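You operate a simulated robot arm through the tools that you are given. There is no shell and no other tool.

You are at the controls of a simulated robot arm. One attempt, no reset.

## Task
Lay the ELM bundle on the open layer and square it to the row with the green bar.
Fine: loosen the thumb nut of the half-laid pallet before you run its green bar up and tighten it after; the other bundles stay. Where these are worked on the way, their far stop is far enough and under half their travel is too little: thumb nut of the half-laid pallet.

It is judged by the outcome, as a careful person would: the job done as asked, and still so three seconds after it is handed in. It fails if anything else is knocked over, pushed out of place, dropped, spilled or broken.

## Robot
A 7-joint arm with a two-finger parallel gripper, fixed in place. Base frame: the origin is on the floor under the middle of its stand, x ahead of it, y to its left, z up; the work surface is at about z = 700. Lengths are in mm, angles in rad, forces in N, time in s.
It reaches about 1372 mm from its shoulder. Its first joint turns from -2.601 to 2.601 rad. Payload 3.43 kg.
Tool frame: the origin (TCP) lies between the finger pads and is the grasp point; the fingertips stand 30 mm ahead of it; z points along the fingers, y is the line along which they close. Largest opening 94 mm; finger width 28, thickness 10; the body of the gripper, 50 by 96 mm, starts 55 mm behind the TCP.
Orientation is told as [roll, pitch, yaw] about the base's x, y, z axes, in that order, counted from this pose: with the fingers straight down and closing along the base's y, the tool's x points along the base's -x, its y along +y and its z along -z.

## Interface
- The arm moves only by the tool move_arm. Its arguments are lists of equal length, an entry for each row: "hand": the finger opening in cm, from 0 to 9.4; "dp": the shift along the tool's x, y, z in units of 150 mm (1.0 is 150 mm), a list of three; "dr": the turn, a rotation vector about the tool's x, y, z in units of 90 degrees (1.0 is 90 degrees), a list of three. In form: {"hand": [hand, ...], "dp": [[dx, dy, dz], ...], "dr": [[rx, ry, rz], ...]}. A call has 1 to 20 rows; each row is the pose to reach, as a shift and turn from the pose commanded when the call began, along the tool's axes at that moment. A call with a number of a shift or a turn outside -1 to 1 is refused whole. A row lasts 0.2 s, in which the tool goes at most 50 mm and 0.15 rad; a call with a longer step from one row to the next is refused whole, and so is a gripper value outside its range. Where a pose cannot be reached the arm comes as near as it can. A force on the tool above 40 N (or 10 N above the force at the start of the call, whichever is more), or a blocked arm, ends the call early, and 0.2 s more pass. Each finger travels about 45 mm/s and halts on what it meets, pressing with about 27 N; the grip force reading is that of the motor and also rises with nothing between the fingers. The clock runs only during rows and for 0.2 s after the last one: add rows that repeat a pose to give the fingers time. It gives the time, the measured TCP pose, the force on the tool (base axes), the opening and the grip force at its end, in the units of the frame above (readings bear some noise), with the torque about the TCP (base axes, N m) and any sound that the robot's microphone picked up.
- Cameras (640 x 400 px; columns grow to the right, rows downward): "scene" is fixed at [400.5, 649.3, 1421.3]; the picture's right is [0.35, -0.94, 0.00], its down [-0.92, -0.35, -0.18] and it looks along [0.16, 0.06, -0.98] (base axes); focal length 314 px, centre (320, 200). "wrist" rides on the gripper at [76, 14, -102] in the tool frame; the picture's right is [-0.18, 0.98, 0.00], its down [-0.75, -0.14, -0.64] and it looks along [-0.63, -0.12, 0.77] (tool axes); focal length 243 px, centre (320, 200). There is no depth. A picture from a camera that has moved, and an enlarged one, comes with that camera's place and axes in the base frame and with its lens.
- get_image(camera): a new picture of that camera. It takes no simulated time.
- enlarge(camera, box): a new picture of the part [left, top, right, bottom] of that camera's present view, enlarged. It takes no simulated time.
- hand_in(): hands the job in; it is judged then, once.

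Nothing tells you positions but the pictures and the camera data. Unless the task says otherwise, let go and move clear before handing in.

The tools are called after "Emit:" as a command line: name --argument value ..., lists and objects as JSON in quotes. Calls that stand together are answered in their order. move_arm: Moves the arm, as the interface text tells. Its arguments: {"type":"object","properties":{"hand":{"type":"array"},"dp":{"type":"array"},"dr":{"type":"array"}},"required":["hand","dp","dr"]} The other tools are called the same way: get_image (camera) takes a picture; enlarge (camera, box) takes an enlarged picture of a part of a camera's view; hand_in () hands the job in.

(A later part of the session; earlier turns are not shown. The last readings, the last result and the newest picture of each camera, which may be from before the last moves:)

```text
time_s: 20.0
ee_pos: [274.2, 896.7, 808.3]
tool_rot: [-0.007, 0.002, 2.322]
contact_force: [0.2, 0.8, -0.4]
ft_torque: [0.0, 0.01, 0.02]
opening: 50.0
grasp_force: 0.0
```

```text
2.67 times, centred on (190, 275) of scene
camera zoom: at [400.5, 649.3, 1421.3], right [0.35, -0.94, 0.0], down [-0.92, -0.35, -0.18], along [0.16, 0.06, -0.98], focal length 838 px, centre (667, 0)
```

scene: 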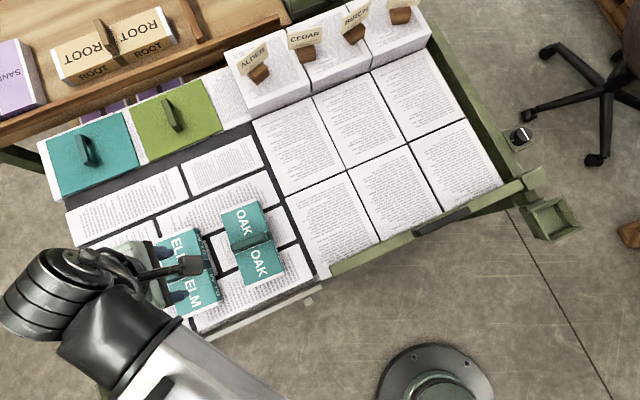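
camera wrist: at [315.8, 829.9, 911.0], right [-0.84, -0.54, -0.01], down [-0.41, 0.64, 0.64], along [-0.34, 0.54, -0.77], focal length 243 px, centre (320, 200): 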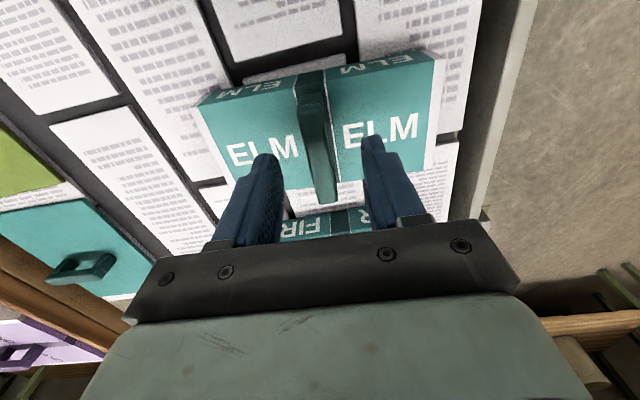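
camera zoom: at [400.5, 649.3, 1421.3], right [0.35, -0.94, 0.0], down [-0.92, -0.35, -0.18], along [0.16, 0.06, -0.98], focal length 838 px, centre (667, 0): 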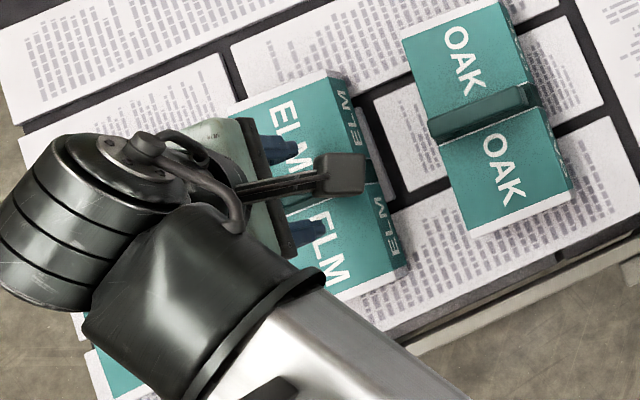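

The handle is centred under the gripper, and the bundle's top is at z≈741. I'll descend so the fingertips sit just below the handle bar but clear of the cover, then close.

Emit:
move_arm --hand '[5, 5, 4, 3, 2, 1, 0.5, 0.5, 0.5]' --dp '[[0, 0, 0.1], [0, 0, 0.2], [0, 0, 0.2], [0, 0, 0.2], [0, 0, 0.2], [0, 0, 0.2], [0, 0, 0.2], [0, 0, 0.2], [0, 0, 0.2]]' --dr '[[0, 0, 0], [0, 0, 0], [0, 0, 0], [0, 0, 0], [0, 0, 0], [0, 0, 0], [0, 0, 0], [0, 0, 0], [0, 0, 0]]'

Emit:
get_image --camera "wrist"

Emit:
enlarge --camera "wrist" --box '[200, 80, 440, 240]'

```text
time_s: 22.0
ee_pos: [274.3, 899.2, 780.1]
tool_rot: [-0.007, 0.0, 2.323]
contact_force: [-0.7, 0.1, 0.4]
ft_torque: [-0.03, 0.06, -0.08]
opening: 15.8
grasp_force: 27.0
```

```text
taken
camera wrist: at [315.5, 832.7, 882.9], right [-0.84, -0.54, -0.01], down [-0.41, 0.64, 0.64], along [-0.34, 0.54, -0.77], focal length 243 px, centre (320, 200)
```

wrist: 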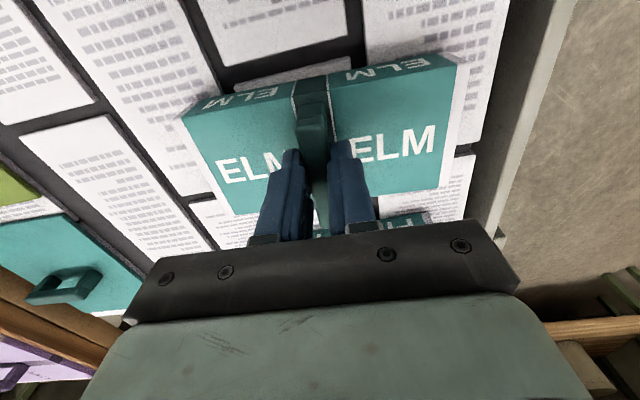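

```text
2.50 times, centred on (320, 160) of wrist
camera zoom: at [315.5, 832.7, 882.9], right [-0.84, -0.54, -0.01], down [-0.41, 0.64, 0.64], along [-0.34, 0.54, -0.77], focal length 606 px, centre (320, 300)
```

zoom: 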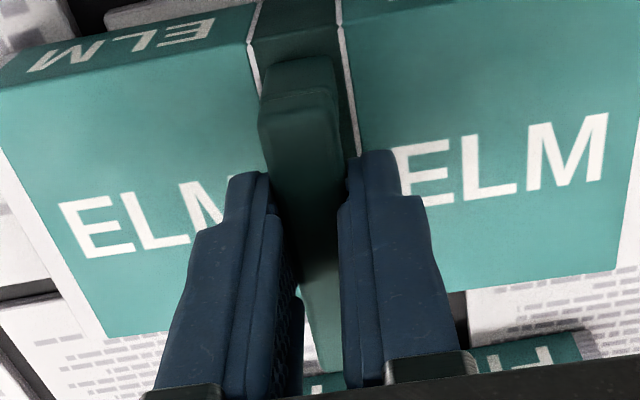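

The handle is held at 15.8 mm opening. I'll lift slowly and check the weight and hold.

Emit:
move_arm --hand '[0.5, 0.5, 0.5, 0.5]' --dp '[[0, 0, -0.05], [0, 0, -0.12], [0, 0, -0.2], [0, 0, -0.2]]' --dr '[[0, 0, 0], [0, 0, 0], [0, 0, 0], [0, 0, 0]]'

Emit:
get_image --camera "wrist"

Emit:
get_image --camera "scene"

```text
time_s: 23.0
ee_pos: [273.9, 898.8, 810.8]
tool_rot: [-0.005, -0.001, 2.323]
contact_force: [-0.2, -0.6, 1.2]
ft_torque: [-0.02, -0.01, 0.0]
opening: 4.9
grasp_force: 0.1
```

```text
taken
camera wrist: at [316.0, 831.9, 913.4], right [-0.84, -0.54, -0.01], down [-0.41, 0.64, 0.64], along [-0.34, 0.54, -0.77], focal length 243 px, centre (320, 200)
```

wrist: 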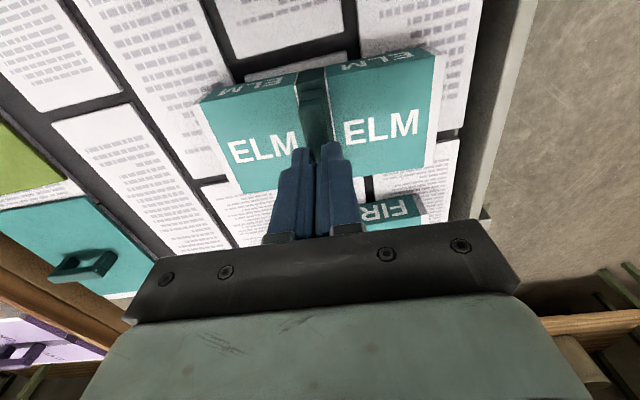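

```text
taken
```

scene: 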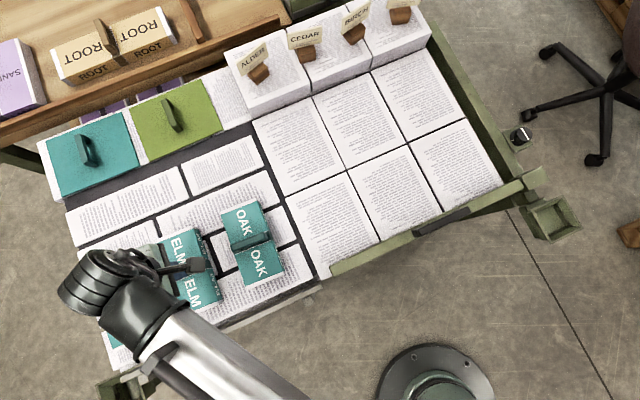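

The handle slipped out of the fingers and the bundle stayed put. I'll open again and look before taking a deeper grip.

Emit:
move_arm --hand '[2, 3, 4, 4, 4]' --dp '[[0, 0, 0], [0, 0, 0], [0, 0, 0], [0, 0, 0], [0, 0, 0]]' --dr '[[0, 0, 0], [0, 0, 0], [0, 0, 0], [0, 0, 0], [0, 0, 0]]'

Emit:
enlarge --camera "wrist" --box '[200, 40, 440, 240]'

Emit:
enlarge --camera "scene" --box '[140, 215, 236, 325]'

```text
time_s: 24.2
ee_pos: [274.1, 898.4, 811.7]
tool_rot: [-0.008, 0.001, 2.323]
contact_force: [-0.5, 0.1, -0.3]
ft_torque: [-0.01, -0.01, 0.0]
opening: 39.9
grasp_force: 0.1
```

```text
2.00 times, centred on (320, 140) of wrist
camera zoom: at [316.1, 831.9, 913.3], right [-0.84, -0.54, -0.01], down [-0.41, 0.64, 0.64], along [-0.34, 0.54, -0.77], focal length 485 px, centre (320, 320)
```

zoom: 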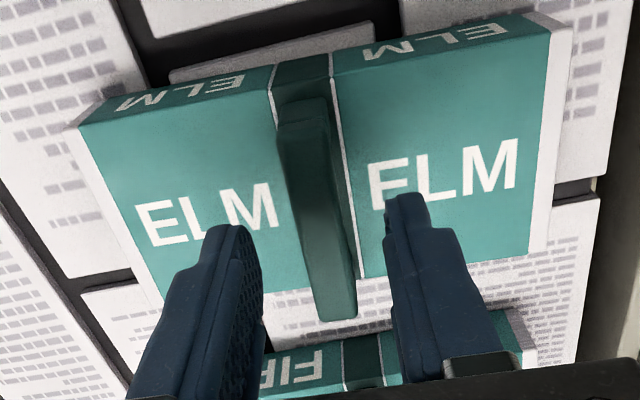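

```text
3.64 times, centred on (188, 270) of scene
camera zoom: at [400.5, 649.3, 1421.3], right [0.35, -0.94, 0.0], down [-0.92, -0.35, -0.18], along [0.16, 0.06, -0.98], focal length 1143 px, centre (800, -54)
```

zoom: 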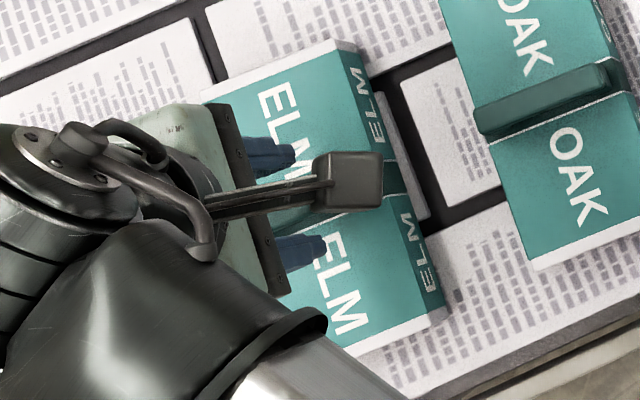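

The bundle is unmoved. I'll go deeper, fingertips about 2 mm above the cover, and close with full command.

Emit:
move_arm --hand '[4, 4, 4, 2.5, 1, 0, 0, 0, 0]' --dp '[[0, 0, 0.1], [0, 0, 0.2], [0, 0, 0.255], [0, 0, 0.255], [0, 0, 0.255], [0, 0, 0.255], [0, 0, 0.255], [0, 0, 0.255], [0, 0, 0.255]]' --dr '[[0, 0, 0], [0, 0, 0], [0, 0, 0], [0, 0, 0], [0, 0, 0], [0, 0, 0], [0, 0, 0], [0, 0, 0], [0, 0, 0]]'

Emit:
enlarge --camera "wrist" --box '[200, 60, 440, 240]'

```text
time_s: 26.2
ee_pos: [272.8, 900.6, 771.8]
tool_rot: [-0.006, -0.001, 2.324]
contact_force: [-0.4, 1.5, 1.6]
ft_torque: [0.05, 0.02, -0.03]
opening: 19.6
grasp_force: 26.9
```

```text
2.22 times, centred on (320, 150) of wrist
camera zoom: at [315.2, 833.2, 874.7], right [-0.84, -0.54, -0.01], down [-0.42, 0.64, 0.64], along [-0.34, 0.54, -0.77], focal length 539 px, centre (320, 311)
```

zoom: 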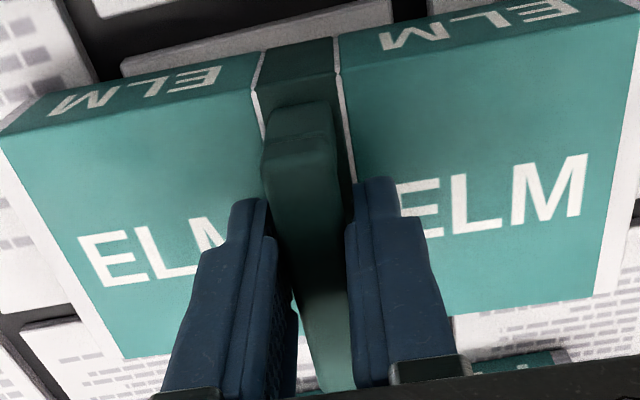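

Emit:
move_arm --hand '[0, 0, 0, 0]' --dp '[[0, 0, -0.02], [0, 0, -0.05], [0, 0, -0.08], [0, 0, -0.08]]' --dr '[[0, 0, 0], [0, 0, 0], [0, 0, 0], [0, 0, 0]]'

Emit:
get_image --camera "wrist"

Emit:
enlarge --camera "scene" --box '[140, 215, 236, 325]'

```text
time_s: 27.2
ee_pos: [273.5, 899.8, 784.1]
tool_rot: [-0.004, 0.001, 2.323]
contact_force: [0.6, -0.2, -2.2]
ft_torque: [-0.01, -0.02, 0.01]
opening: 15.8
grasp_force: 26.6
```

```text
taken
camera wrist: at [315.4, 833.4, 886.2], right [-0.84, -0.54, -0.01], down [-0.41, 0.64, 0.64], along [-0.34, 0.54, -0.77], focal length 243 px, centre (320, 200)
```

wrist: 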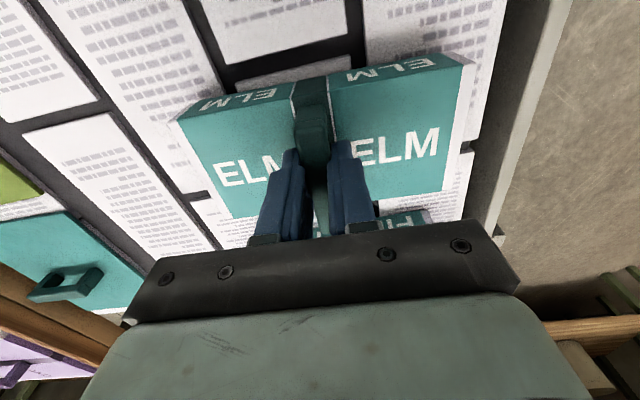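

```text
3.64 times, centred on (188, 270) of scene
camera zoom: at [400.5, 649.3, 1421.3], right [0.35, -0.94, 0.0], down [-0.92, -0.35, -0.18], along [0.16, 0.06, -0.98], focal length 1143 px, centre (800, -54)
```

zoom: 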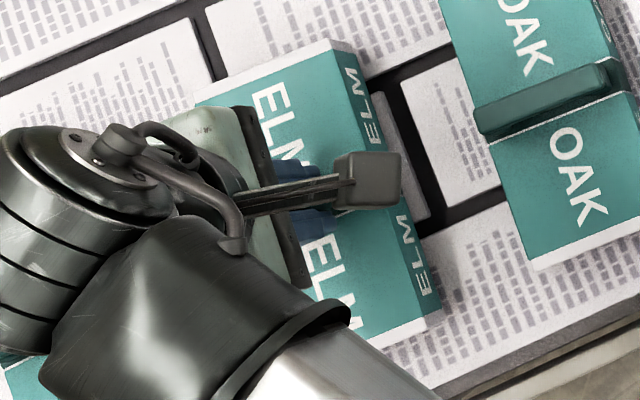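

The bundle now appears lifted about 9 mm and held at 15.8 mm. The 19.6 mm reading was the fingertips on the strap. I'll lift further slowly and check the hold.

Emit:
move_arm --hand '[0, 0, 0, 0, 0]' --dp '[[0, 0, -0.03], [0, 0, -0.06], [0, 0, -0.1], [0, 0, -0.14], [0, 0, -0.14]]' --dr '[[0, 0, 0], [0, 0, 0], [0, 0, 0], [0, 0, 0], [0, 0, 0]]'

Emit:
get_image --camera "wrist"

Emit:
enlarge --camera "scene" --box '[140, 215, 236, 325]'

```text
time_s: 28.4
ee_pos: [272.4, 899.5, 805.2]
tool_rot: [-0.006, 0.0, 2.324]
contact_force: [0.8, 0.1, -2.9]
ft_torque: [0.01, 0.0, 0.04]
opening: 15.6
grasp_force: 27.0
```

```text
taken
camera wrist: at [315.0, 834.0, 907.6], right [-0.84, -0.54, -0.01], down [-0.41, 0.64, 0.64], along [-0.34, 0.54, -0.77], focal length 243 px, centre (320, 200)
```

wrist: 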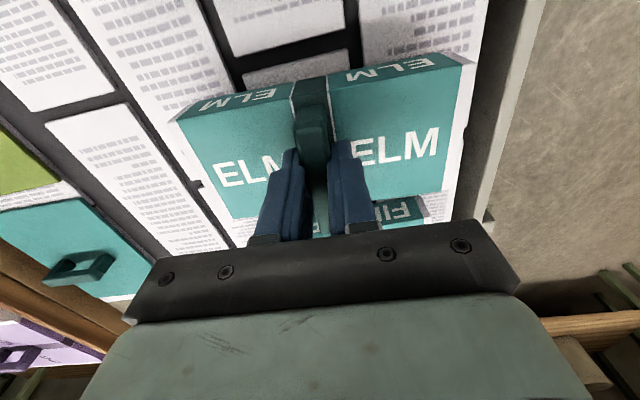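

```text
3.64 times, centred on (188, 270) of scene
camera zoom: at [400.5, 649.3, 1421.3], right [0.35, -0.94, 0.0], down [-0.92, -0.35, -0.18], along [0.16, 0.06, -0.98], focal length 1143 px, centre (800, -54)
```

zoom: 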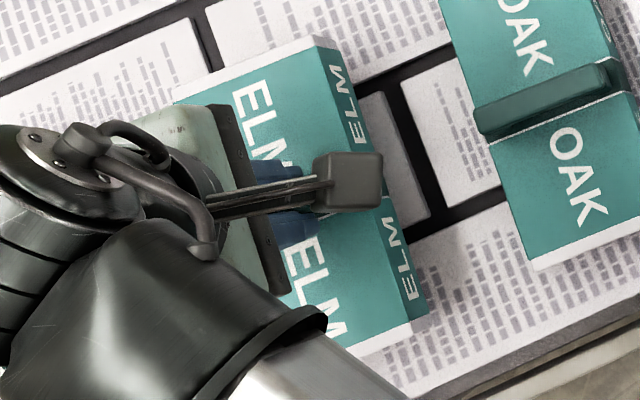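

The bundle is held (about 3 N). I'll raise it well above the OAK handle before carrying it across.

Emit:
move_arm --hand '[0, 0, 0, 0, 0, 0]' --dp '[[0, 0, -0.1], [0, 0, -0.22], [0, 0, -0.36], [0, 0, -0.5], [0, 0, -0.62], [0, 0, -0.68]]' --dr '[[0, 0, 0], [0, 0, 0], [0, 0, 0], [0, 0, 0], [0, 0, 0], [0, 0, 0]]'

Emit:
get_image --camera "wrist"

Emit:
get_image --camera "scene"

```text
time_s: 29.8
ee_pos: [272.1, 902.4, 907.7]
tool_rot: [-0.007, 0.0, 2.323]
contact_force: [-0.9, -0.3, -2.2]
ft_torque: [-0.03, -0.01, 0.0]
opening: 15.4
grasp_force: 27.2
```

```text
taken
camera wrist: at [314.4, 834.3, 1009.9], right [-0.84, -0.54, -0.01], down [-0.41, 0.64, 0.64], along [-0.34, 0.54, -0.77], focal length 243 px, centre (320, 200)
```

wrist: 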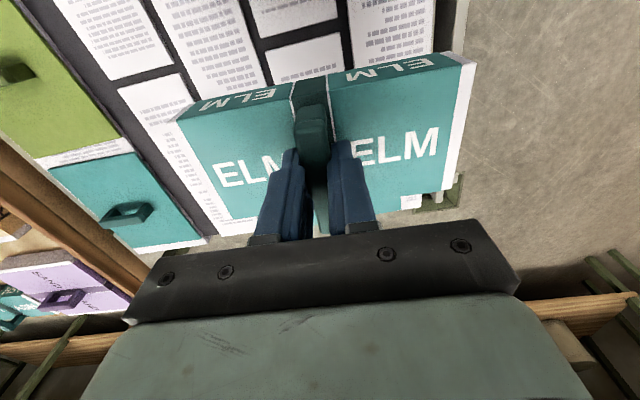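

```text
taken
```

scene: 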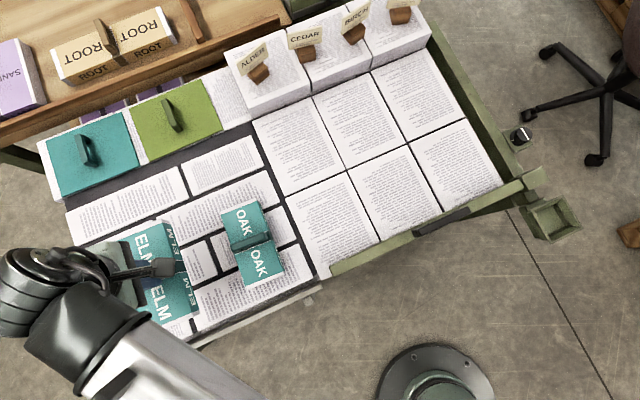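

Held steadily. Now I'll carry it across toward the open layer in moderate steps.

Emit:
move_arm --hand '[0, 0, 0, 0, 0, 0]' --dp '[[0.12, -0.047, 0], [0.28, -0.11, 0], [0.46, -0.18, 0], [0.64, -0.25, 0], [0.82, -0.32, 0], [0.96, -0.375, 0]]' --dr '[[0, 0, 0], [0, 0, 0], [0, 0, 0], [0, 0, 0], [0, 0, 0], [0, 0, 0]]'

Emit:
move_arm --hand '[0, 0, 0, 0, 0, 0]' --dp '[[0.12, -0.047, 0], [0.28, -0.11, 0], [0.46, -0.18, 0], [0.64, -0.25, 0], [0.82, -0.32, 0], [0.96, -0.375, 0]]' --dr '[[0, 0, 0], [0, 0, 0], [0, 0, 0], [0, 0, 0], [0, 0, 0], [0, 0, 0]]'

```text
time_s: 31.2
ee_pos: [413.2, 834.4, 907.1]
tool_rot: [-0.006, 0.001, 2.325]
contact_force: [0.5, 0.1, -2.4]
ft_torque: [0.01, 0.0, -0.01]
opening: 15.6
grasp_force: 27.1
```

```text
time_s: 32.6
ee_pos: [549.4, 765.5, 908.7]
tool_rot: [-0.007, 0.0, 2.321]
contact_force: [0.2, 0.1, -2.5]
ft_torque: [-0.04, -0.02, 0.03]
opening: 15.7
grasp_force: 27.3
```

Emit:
move_arm --hand '[0, 0, 0, 0, 0]' --dp '[[0.12, -0.05, 0], [0.28, -0.11, 0], [0.44, -0.175, 0], [0.57, -0.23, 0], [0.64, -0.255, 0]]' --dr '[[0, 0, -0.005], [0, 0, -0.01], [0, 0, -0.015], [0, 0, -0.022], [0, 0, -0.022]]'

Emit:
get_image --camera "wrist"

Emit:
get_image --camera "scene"

```text
time_s: 33.8
ee_pos: [646.6, 721.7, 910.0]
tool_rot: [-0.007, -0.001, 2.359]
contact_force: [-0.8, -0.3, -2.8]
ft_torque: [-0.03, 0.01, -0.02]
opening: 15.6
grasp_force: 26.8
```

```text
taken
camera wrist: at [690.3, 656.9, 1011.9], right [-0.82, -0.57, -0.01], down [-0.44, 0.63, 0.64], along [-0.36, 0.53, -0.77], focal length 243 px, centre (320, 200)
```

wrist: 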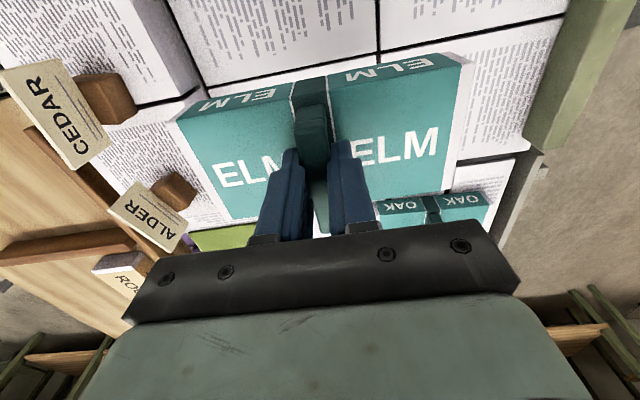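

```text
taken
```

scene: 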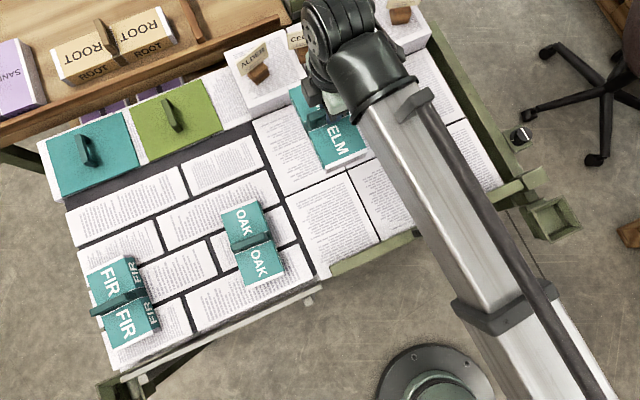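

The bundle is aligned with the sheet grid and clear of the tags. I'll move the rest of the way to above its spot in the middle column, with a gap to the row.

Emit:
move_arm --hand '[0, 0, 0, 0, 0]' --dp '[[0.12, -0.04, 0], [0.28, -0.095, 0], [0.44, -0.15, 0], [0.57, -0.195, 0], [0.63, -0.215, 0]]' --dr '[[0, 0, 0], [0, 0, 0], [0, 0, 0], [0, 0, 0], [0, 0, 0]]'

Emit:
get_image --camera "wrist"

Emit:
get_image --camera "scene"

```text
time_s: 35.0
ee_pos: [732.6, 681.0, 909.1]
tool_rot: [-0.006, 0.0, 2.358]
contact_force: [0.7, 0.6, -2.5]
ft_torque: [0.0, -0.02, 0.03]
opening: 15.6
grasp_force: 26.6
```

```text
taken
camera wrist: at [777.3, 615.1, 1011.1], right [-0.82, -0.57, -0.01], down [-0.44, 0.63, 0.64], along [-0.36, 0.53, -0.77], focal length 243 px, centre (320, 200)
```

wrist: 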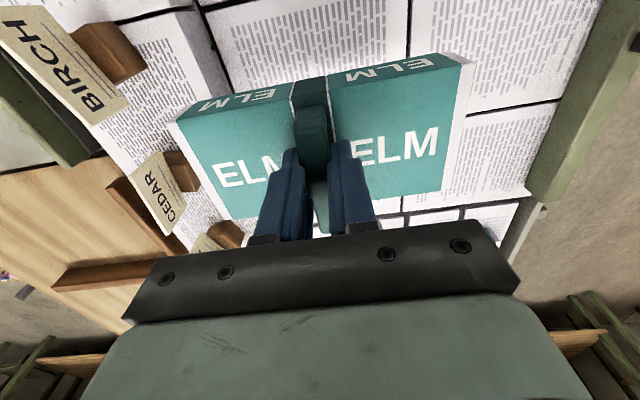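

```text
taken
```

scene: 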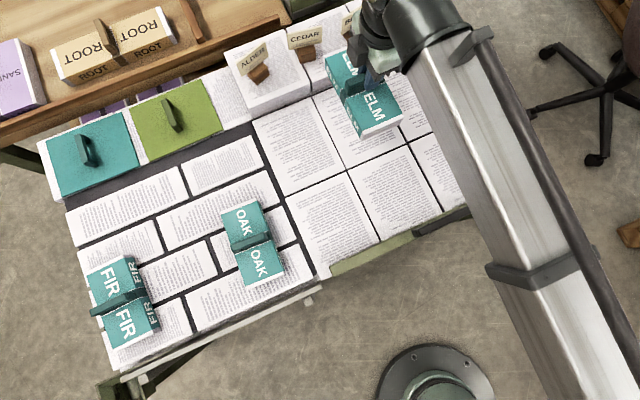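

Emit:
enlarge --camera "wrist" --box '[100, 0, 340, 230]'

Emit:
enlarge --camera "scene" --box '[220, 20, 440, 180]'

```text
1.74 times, centred on (220, 115) of wrist
camera zoom: at [777.3, 615.1, 1011.1], right [-0.82, -0.57, -0.01], down [-0.44, 0.63, 0.64], along [-0.36, 0.53, -0.77], focal length 422 px, centre (494, 348)
```

zoom: 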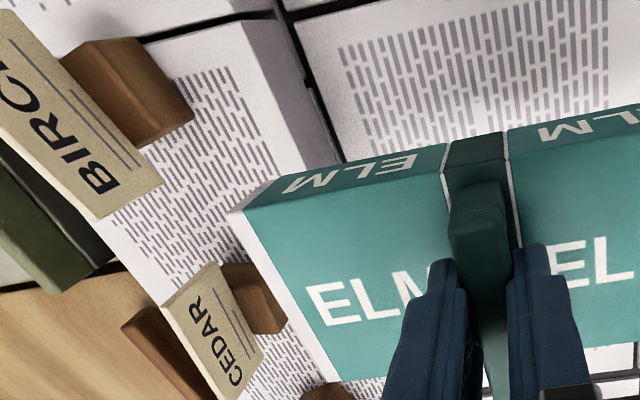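

```text
2.50 times, centred on (330, 100) of scene
camera zoom: at [400.5, 649.3, 1421.3], right [0.35, -0.94, 0.0], down [-0.92, -0.35, -0.18], along [0.16, 0.06, -0.98], focal length 786 px, centre (295, 450)
```

zoom: 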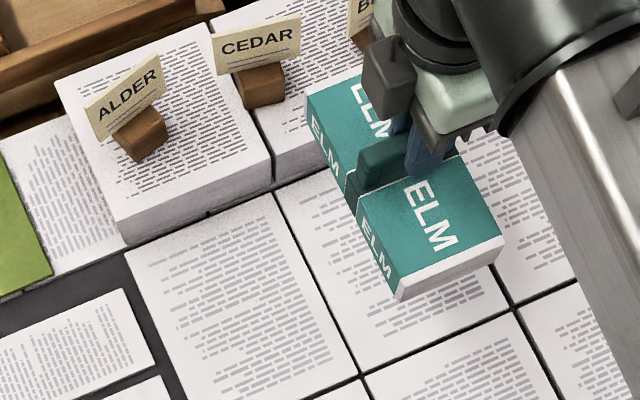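

The row's front face is at v≈1108 and the bundle is 165 mm long, with about 27 mm of gap. It is square to the grid and both layers sit at z≈705. I'll lower it, edging about 10 mm closer to the row.

Emit:
move_arm --hand '[0, 0, 0, 0, 0, 0, 0]' --dp '[[0, -0.03, 0.1], [0, -0.07, 0.25], [0, -0.07, 0.4], [0, -0.07, 0.55], [0, -0.07, 0.7], [0, -0.07, 0.8], [0, -0.07, 0.84]]' --dr '[[0, 0, 0], [0, 0, 0], [0, 0, 0], [0, 0, 0], [0, 0, 0], [0, 0, 0], [0, 0, 0]]'

Emit:
get_image --camera "wrist"

Emit:
enlarge --camera "scene" --box '[220, 20, 440, 180]'

```text
time_s: 36.6
ee_pos: [743.2, 686.7, 783.9]
tool_rot: [-0.005, -0.001, 2.358]
contact_force: [0.8, 0.1, -1.7]
ft_torque: [-0.01, 0.0, 0.0]
opening: 15.6
grasp_force: 27.0
```

```text
taken
camera wrist: at [786.5, 621.4, 885.6], right [-0.82, -0.57, -0.01], down [-0.44, 0.63, 0.64], along [-0.36, 0.53, -0.77], focal length 243 px, centre (320, 200)
```

wrist: 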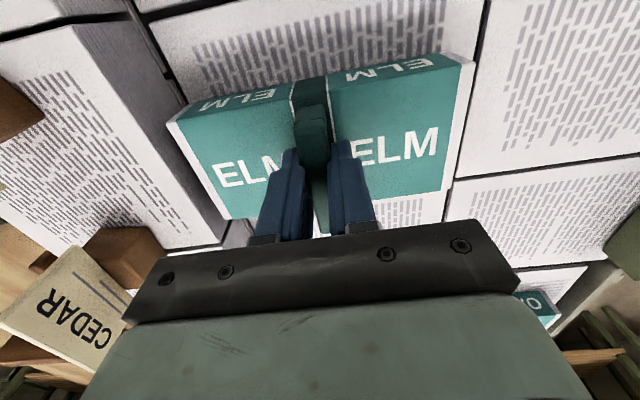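

```text
2.50 times, centred on (330, 100) of scene
camera zoom: at [400.5, 649.3, 1421.3], right [0.35, -0.94, 0.0], down [-0.92, -0.35, -0.18], along [0.16, 0.06, -0.98], focal length 786 px, centre (295, 450)
```

zoom: 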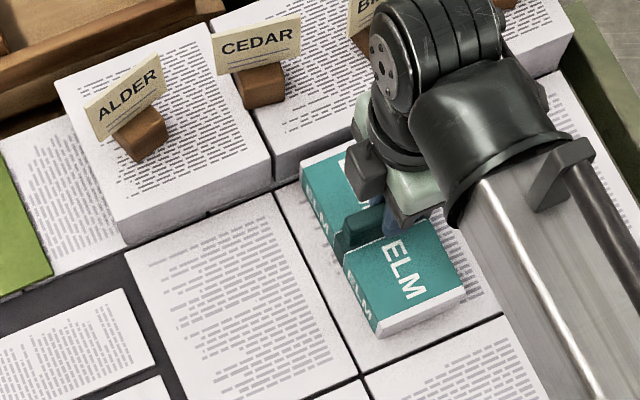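

Emit:
move_arm --hand '[0, 0, 0, 0]' --dp '[[0, 0, 0.02], [0, 0, 0.035], [0, 0, 0.05], [0, 0, 0.05]]' --dr '[[0, 0, 0], [0, 0, 0], [0, 0, 0], [0, 0, 0]]'

```text
time_s: 37.6
ee_pos: [743.0, 686.2, 776.4]
tool_rot: [-0.007, 0.0, 2.358]
contact_force: [-0.4, -0.7, -2.1]
ft_torque: [-0.06, 0.02, 0.0]
opening: 15.6
grasp_force: 27.0
```

Emit:
move_arm --hand '[0, 0, 0]' --dp '[[0, 0, 0.013], [0, 0, 0.02], [0, 0, 0.02]]' --dr '[[0, 0, 0], [0, 0, 0], [0, 0, 0]]'

Emit:
enlarge --camera "wrist" --box '[130, 20, 500, 240]'

```text
time_s: 38.4
ee_pos: [743.2, 686.5, 775.0]
tool_rot: [-0.008, -0.001, 2.358]
contact_force: [-3.2, 4.5, 23.7]
ft_torque: [0.22, 0.33, -0.09]
opening: 15.6
grasp_force: 26.6
```

```text
1.73 times, centred on (315, 130) of wrist
camera zoom: at [787.0, 620.5, 877.2], right [-0.82, -0.57, -0.01], down [-0.44, 0.63, 0.64], along [-0.36, 0.53, -0.77], focal length 420 px, centre (329, 321)
```

zoom: 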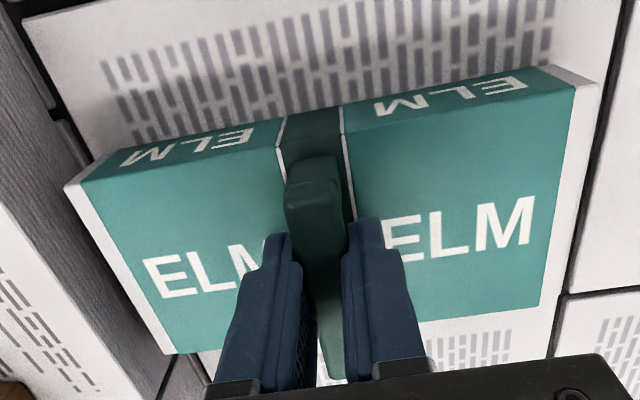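

The bundle is on the layer (23.7 N upward contact). I'll ease the press, open, and lift straight off the handle.

Emit:
move_arm --hand '[0, 2, 3, 4, 4, 4, 4, 4, 4, 4]' --dp '[[0, 0, -0.008], [0, 0, -0.008], [0, 0, -0.008], [0, 0, -0.008], [0, 0, -0.008], [0, 0, -0.1], [0, 0, -0.25], [0, 0, -0.45], [0, 0, -0.7], [0, 0, -0.9]]' --dr '[[0, 0, 0], [0, 0, 0], [0, 0, 0], [0, 0, 0], [0, 0, 0], [0, 0, 0], [0, 0, 0], [0, 0, 0], [0, 0, 0], [0, 0, 0]]'

Emit:
get_image --camera "wrist"

Emit:
get_image --camera "scene"

```text
time_s: 40.6
ee_pos: [744.1, 687.4, 909.7]
tool_rot: [-0.005, -0.001, 2.357]
contact_force: [0.4, -1.2, 0.3]
ft_torque: [-0.01, -0.05, 0.0]
opening: 40.0
grasp_force: 0.0
```

```text
taken
camera wrist: at [787.5, 622.3, 1011.3], right [-0.82, -0.57, -0.01], down [-0.44, 0.63, 0.64], along [-0.36, 0.53, -0.77], focal length 243 px, centre (320, 200)
```

wrist: 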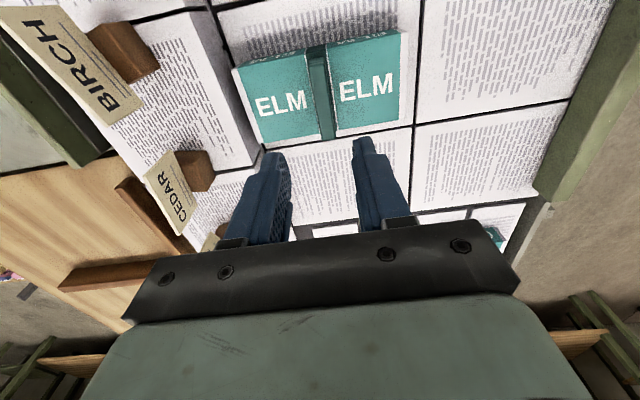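

```text
taken
```

scene: 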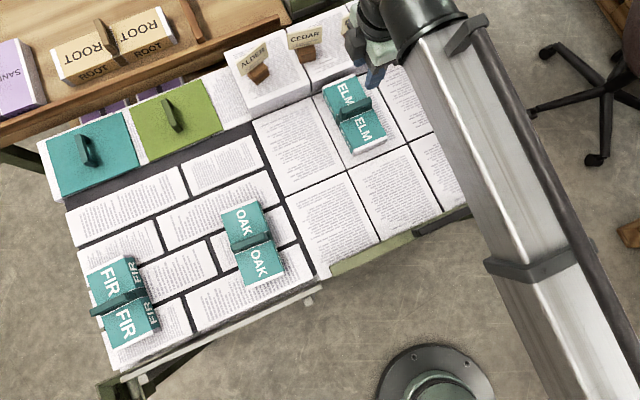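

ELM is laid square near the row. Next is the green bar's handle, so I'll move back over the bar.

Emit:
move_arm --hand '[5, 6, 6, 6, 6]' --dp '[[0.03, 0.2, 0], [0.06, 0.4, 0], [0.08, 0.6, 0], [0.11, 0.8, 0], [0.135, 1.0, 0]]' --dr '[[0, 0, 0], [0, 0, 0], [0, 0, 0], [0, 0, 0], [0, 0, 0]]'

Emit:
move_arm --hand '[6, 6, 6, 6, 6]' --dp '[[0.03, 0.2, 0], [0.06, 0.4, 0], [0.08, 0.6, 0], [0.11, 0.8, 0], [0.135, 1.0, 0]]' --dr '[[0, 0, 0], [0, 0, 0], [0, 0, 0], [0, 0, 0], [0, 0, 0]]'

Emit:
get_image --camera "wrist"

Emit:
get_image --camera "scene"

```text
time_s: 41.8
ee_pos: [650.7, 563.9, 906.7]
tool_rot: [-0.007, -0.001, 2.357]
contact_force: [-0.8, -0.4, -1.4]
ft_torque: [-0.04, 0.0, -0.02]
opening: 60.1
grasp_force: 0.1
```

```text
time_s: 43.0
ee_pos: [557.9, 443.3, 904.1]
tool_rot: [-0.007, 0.001, 2.357]
contact_force: [0.4, 0.2, 0.7]
ft_torque: [-0.02, 0.02, -0.02]
opening: 60.2
grasp_force: 0.0
```

```text
taken
camera wrist: at [601.6, 378.3, 1005.3], right [-0.82, -0.57, -0.01], down [-0.44, 0.63, 0.64], along [-0.36, 0.53, -0.77], focal length 243 px, centre (320, 200)
```

wrist: 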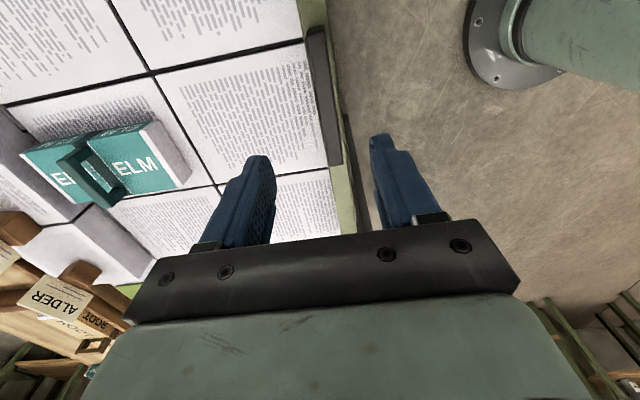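

```text
taken
```

scene: 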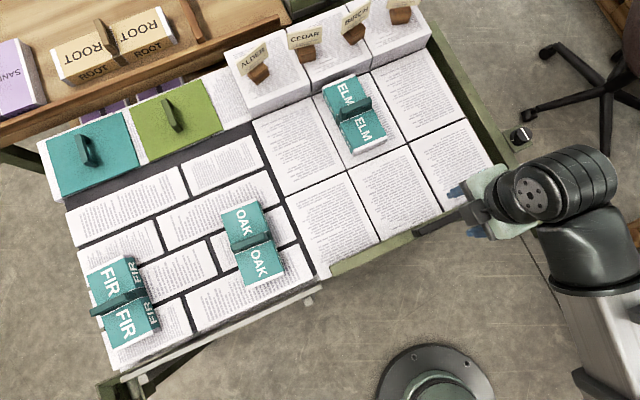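

The bar handle is right below between the fingers. I'll enlarge the views to learn its shape and height.

Emit:
enlarge --camera "wrist" --box '[220, 0, 440, 240]'

Emit:
enlarge --camera "scene" --box '[320, 150, 560, 290]'

Emit:
enlarge --camera "scene" --box '[310, 60, 400, 170]'

```text
1.67 times, centred on (330, 120) of wrist
camera zoom: at [601.6, 378.3, 1005.3], right [-0.82, -0.57, -0.01], down [-0.44, 0.63, 0.64], along [-0.36, 0.53, -0.77], focal length 404 px, centre (303, 333)
```

zoom: 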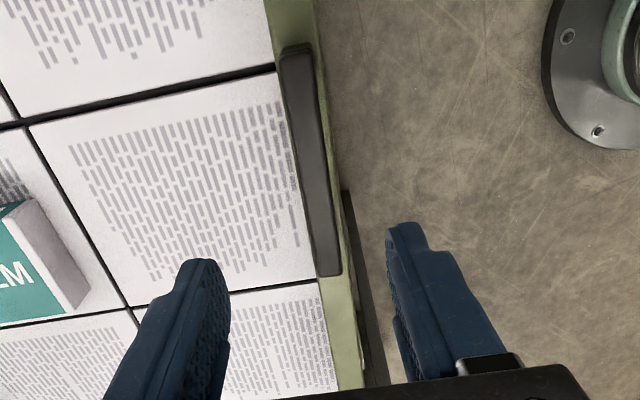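

```text
2.67 times, centred on (440, 220) of scene
camera zoom: at [400.5, 649.3, 1421.3], right [0.35, -0.94, 0.0], down [-0.92, -0.35, -0.18], along [0.16, 0.06, -0.98], focal length 838 px, centre (0, 147)
```

zoom: 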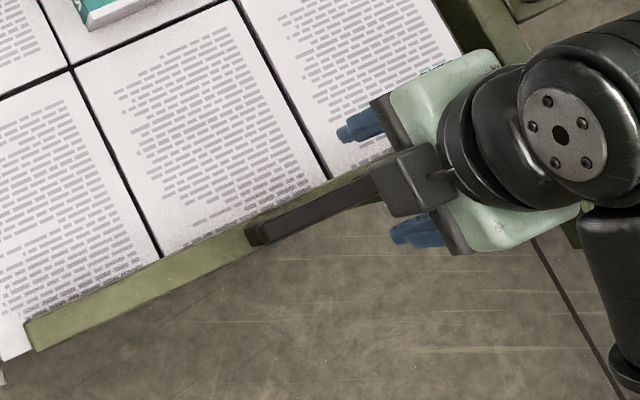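

```text
3.64 times, centred on (355, 115) of scene
camera zoom: at [400.5, 649.3, 1421.3], right [0.35, -0.94, 0.0], down [-0.92, -0.35, -0.18], along [0.16, 0.06, -0.98], focal length 1143 px, centre (193, 509)
```

zoom: 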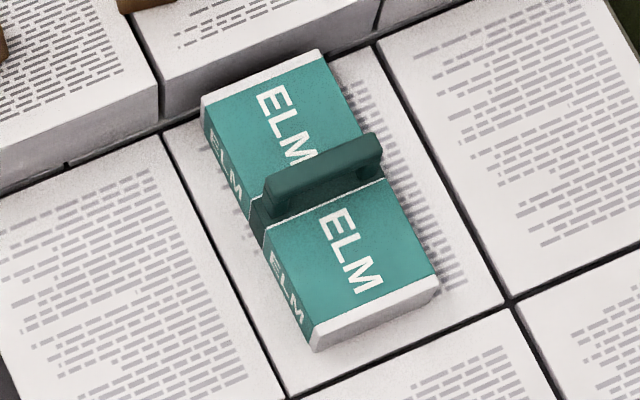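

The handle is an arch with its top at z≈782, centred over the bar. The bar's top is z≈738 and it is 24 mm wide. I'll line up on the right half of the handle, clear of the bundle's lane, and look again from lower down.

Emit:
move_arm --hand '[5.5, 5, 5, 5]' --dp '[[0.08, 0.02, 0.2], [0.153, 0.037, 0.4], [0.153, 0.037, 0.593], [0.153, 0.037, 0.593]]' --dr '[[0, 0, 0], [0, 0, 0], [0, 0, 0], [0, 0, 0]]'

Emit:
get_image --camera "wrist"

Emit:
enlarge --camera "wrist" --box '[220, 0, 440, 240]'

Emit:
enlarge --camera "scene" --box '[360, 150, 560, 280]'

```text
time_s: 44.0
ee_pos: [572.3, 422.2, 814.8]
tool_rot: [-0.008, 0.001, 2.358]
contact_force: [0.0, 1.1, -0.1]
ft_torque: [0.0, 0.01, 0.02]
opening: 49.9
grasp_force: 0.1
```

```text
taken
camera wrist: at [616.4, 357.8, 917.4], right [-0.82, -0.57, -0.01], down [-0.44, 0.63, 0.64], along [-0.36, 0.53, -0.77], focal length 243 px, centre (320, 200)
```

wrist: 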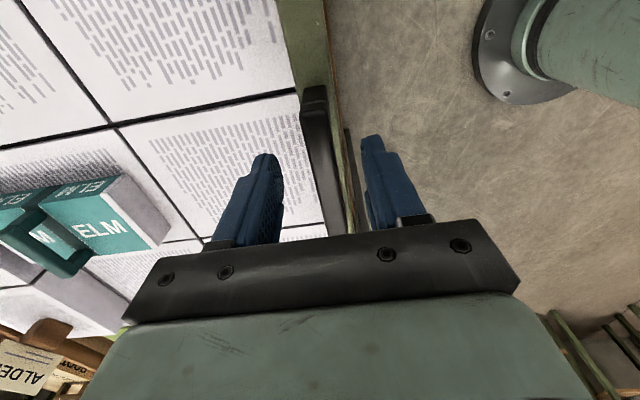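

```text
1.67 times, centred on (330, 120) of wrist
camera zoom: at [616.4, 357.8, 917.4], right [-0.82, -0.57, -0.01], down [-0.44, 0.63, 0.64], along [-0.36, 0.53, -0.77], focal length 404 px, centre (303, 333)
```

zoom: 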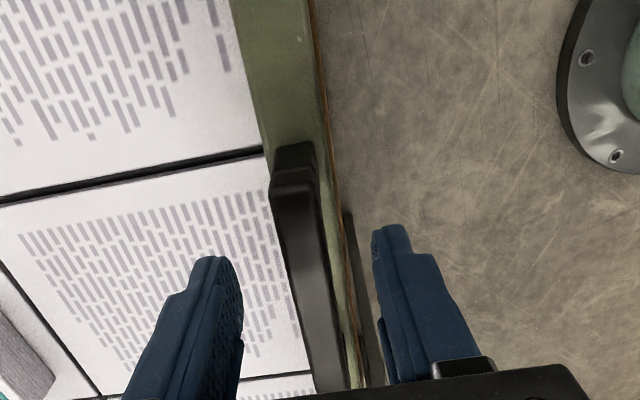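

```text
3.08 times, centred on (460, 215) of scene
camera zoom: at [400.5, 649.3, 1421.3], right [0.35, -0.94, 0.0], down [-0.92, -0.35, -0.18], along [0.16, 0.06, -0.98], focal length 967 px, centre (-111, 154)
```

zoom: 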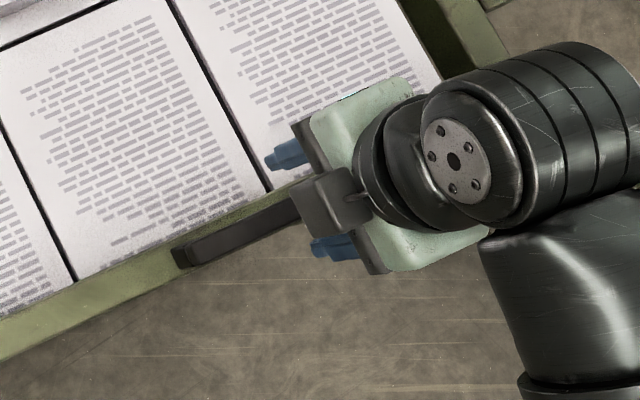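

The handle is centred between the fingers. I'll descend to z 780 and close on it.

Emit:
move_arm --hand '[5, 5, 5, 3.5, 2, 1, 0.5, 0.5, 0.5]' --dp '[[0, 0, 0.1], [0, 0, 0.2], [0, 0, 0.235], [0, 0, 0.235], [0, 0, 0.235], [0, 0, 0.235], [0, 0, 0.235], [0, 0, 0.235], [0, 0, 0.235]]' --dr '[[0, 0, 0], [0, 0, 0], [0, 0, 0], [0, 0, 0], [0, 0, 0], [0, 0, 0], [0, 0, 0], [0, 0, 0], [0, 0, 0]]'

Emit:
enlarge --camera "wrist" --box '[220, 0, 440, 240]'

```text
time_s: 46.0
ee_pos: [573.0, 424.5, 780.9]
tool_rot: [-0.005, 0.002, 2.359]
contact_force: [-1.1, -2.1, -2.1]
ft_torque: [-0.32, 0.24, -0.18]
opening: 20.4
grasp_force: 45.0
```

```text
1.67 times, centred on (330, 120) of wrist
camera zoom: at [617.5, 359.7, 883.3], right [-0.82, -0.57, -0.01], down [-0.44, 0.63, 0.64], along [-0.36, 0.53, -0.77], focal length 404 px, centre (303, 333)
```

zoom: 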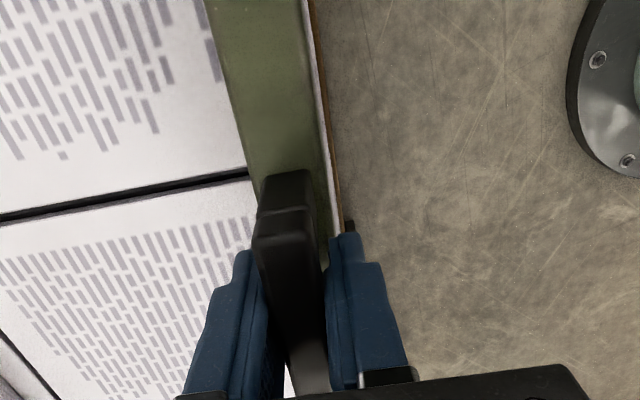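

The handle is gripped firmly. I'll nudge the bar about 20 mm toward the row to check it slides.

Emit:
move_arm --hand '[0.5, 0.5, 0.5, 0.5]' --dp '[[0, -0.04, 0], [0, -0.09, 0], [0, -0.14, 0], [0, -0.14, 0]]' --dr '[[0, 0, 0], [0, 0, 0], [0, 0, 0], [0, 0, 0]]'

Emit:
get_image --camera "scene"

Emit:
enlarge --camera "wrist" --box '[220, 0, 440, 240]'

```text
time_s: 47.0
ee_pos: [588.1, 439.2, 780.8]
tool_rot: [-0.007, 0.004, 2.355]
contact_force: [14.9, -15.0, 9.1]
ft_torque: [0.42, 1.08, -0.08]
opening: 20.6
grasp_force: 44.8
```

```text
taken
```

scene: 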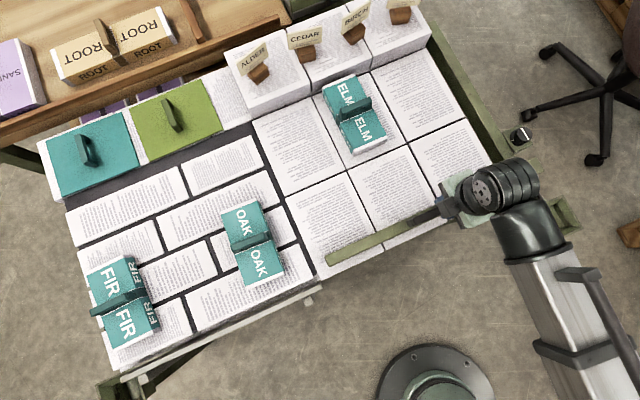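

```text
1.67 times, centred on (330, 120) of wrist
camera zoom: at [631.5, 374.0, 883.4], right [-0.82, -0.56, -0.01], down [-0.44, 0.63, 0.64], along [-0.36, 0.53, -0.77], focal length 404 px, centre (303, 333)
```

zoom: 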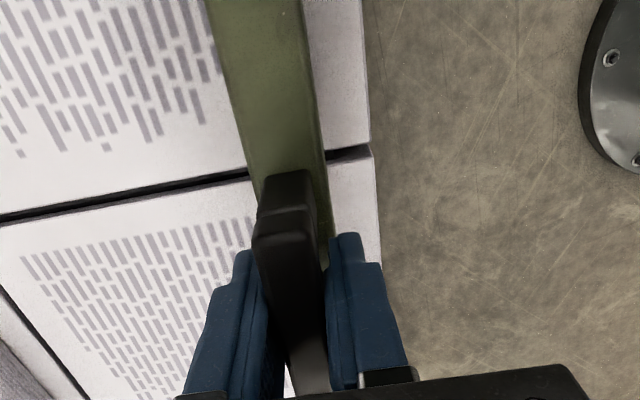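

The bar slides with the nut loose. The sideways load shows the slide runs about 1° off my commanded direction, so I'll correct the heading and continue in small steps.

Emit:
move_arm --hand '[0.5, 0.5, 0.5, 0.5]' --dp '[[0.004, -0.06, 0], [0.006, -0.14, 0], [0.0075, -0.23, 0], [0.0085, -0.3, 0]]' --dr '[[0, 0, 0], [0, 0, 0], [0, 0, 0], [0, 0, 0]]'

```text
time_s: 48.0
ee_pos: [621.8, 472.6, 780.4]
tool_rot: [-0.005, -0.001, 2.357]
contact_force: [-1.2, 1.3, -23.1]
ft_torque: [-0.92, -0.45, -0.24]
opening: 20.3
grasp_force: 44.6
```

Emit:
move_arm --hand '[0.5, 0.5, 0.5, 0.5, 0.5]' --dp '[[0.001, -0.06, 0.0016], [0.002, -0.14, 0.0021], [0.0035, -0.23, 0.0026], [0.005, -0.32, 0.003], [0.0065, -0.4, 0.0035]]' --dr '[[0, 0, 0], [0, 0, 0], [0, 0, 0], [0, 0, 0], [0, 0, 0]]'

Emit:
get_image --camera "scene"

Emit:
get_image --camera "wrist"

```text
time_s: 49.2
ee_pos: [662.5, 513.7, 781.6]
tool_rot: [-0.005, -0.001, 2.358]
contact_force: [-1.8, 1.9, -19.3]
ft_torque: [0.57, 1.12, -0.22]
opening: 20.4
grasp_force: 44.9
```

```text
taken
```

scene: 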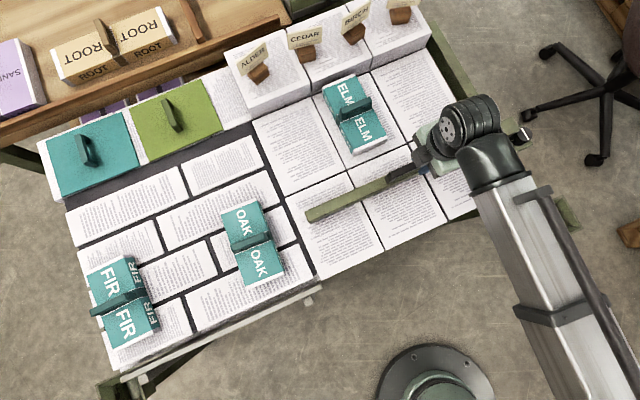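

```text
taken
camera wrist: at [705.9, 448.1, 883.3], right [-0.82, -0.57, -0.01], down [-0.44, 0.63, 0.64], along [-0.36, 0.53, -0.77], focal length 243 px, centre (320, 200)
```

wrist: 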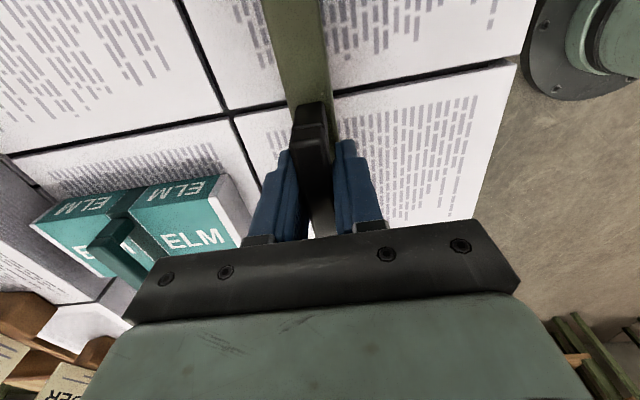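

Emit:
move_arm --hand '[0.5, 0.5, 0.5, 0.5, 0.5, 0.5]' --dp '[[0.0008, -0.06, 0.002], [0.002, -0.14, 0.0026], [0.0035, -0.23, 0.0033], [0.005, -0.32, 0.004], [0.006, -0.4, 0.0045], [0.007, -0.467, 0.005]]' --dr '[[0, 0, 0], [0, 0, 0], [0, 0, 0], [0, 0, 0], [0, 0, 0], [0, 0, 0]]'

Emit:
get_image --camera "scene"

Emit:
get_image --camera "wrist"

```text
time_s: 50.6
ee_pos: [713.4, 564.3, 780.8]
tool_rot: [-0.007, -0.001, 2.358]
contact_force: [-12.9, 14.2, -0.6]
ft_torque: [-0.86, -0.16, -0.2]
opening: 20.4
grasp_force: 45.0
```

```text
taken
```

scene: 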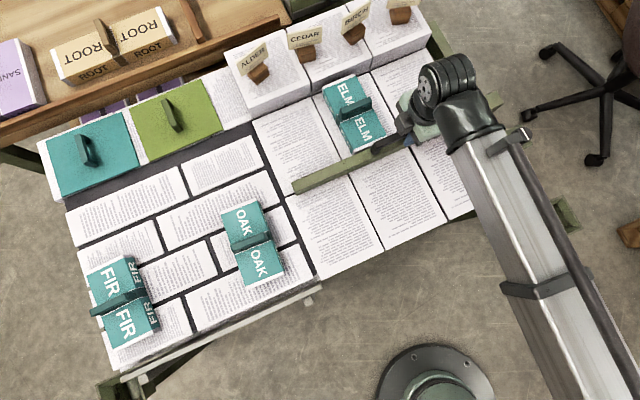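

```text
taken
camera wrist: at [756.5, 498.7, 883.3], right [-0.82, -0.57, -0.01], down [-0.44, 0.63, 0.64], along [-0.36, 0.53, -0.77], focal length 243 px, centre (320, 200)
```

wrist: 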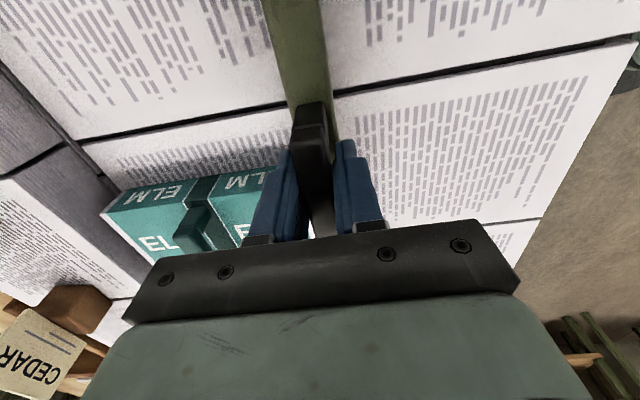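

The bar is about 14 mm short of the bundle. I'll relieve the side load and advance slowly.

Emit:
move_arm --hand '[0.5, 0.5, 0.5, 0.5]' --dp '[[-0.0025, -0.03, 0.0002], [-0.0025, -0.065, 0.0004], [-0.0025, -0.1, 0.0006], [-0.0025, -0.12, 0.0007]]' --dr '[[0, 0, 0], [0, 0, 0], [0, 0, 0], [0, 0, 0]]'

Emit:
enlarge --camera "scene" --box '[280, 50, 440, 200]'

Emit:
enlarge --camera "wrist" --box '[80, 100, 360, 260]'

```text
time_s: 51.6
ee_pos: [722.8, 574.0, 780.9]
tool_rot: [-0.002, -0.003, 2.357]
contact_force: [-6.0, 2.3, 6.9]
ft_torque: [-0.8, -0.59, -0.26]
opening: 20.5
grasp_force: 45.1
stopped in row 4: the force on the tool passed its limit at 41 N (the readings are from after the stop); the commanded pose is now the measured one
```

```text
2.67 times, centred on (360, 125) of scene
camera zoom: at [400.5, 649.3, 1421.3], right [0.35, -0.94, 0.0], down [-0.92, -0.35, -0.18], along [0.16, 0.06, -0.98], focal length 838 px, centre (213, 400)
```

zoom: 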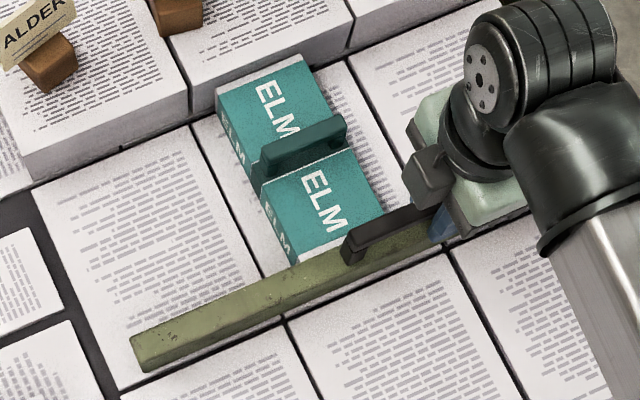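

```text
2.29 times, centred on (220, 180) of wrist
camera zoom: at [767.8, 509.0, 883.0], right [-0.82, -0.57, 0.0], down [-0.43, 0.63, 0.65], along [-0.37, 0.53, -0.76], focal length 555 px, centre (549, 246)
```

zoom: 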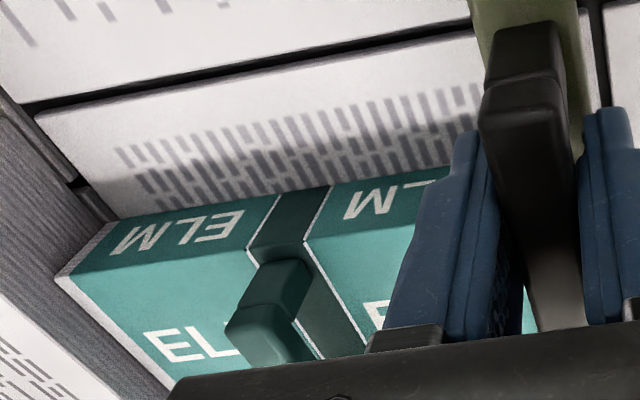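

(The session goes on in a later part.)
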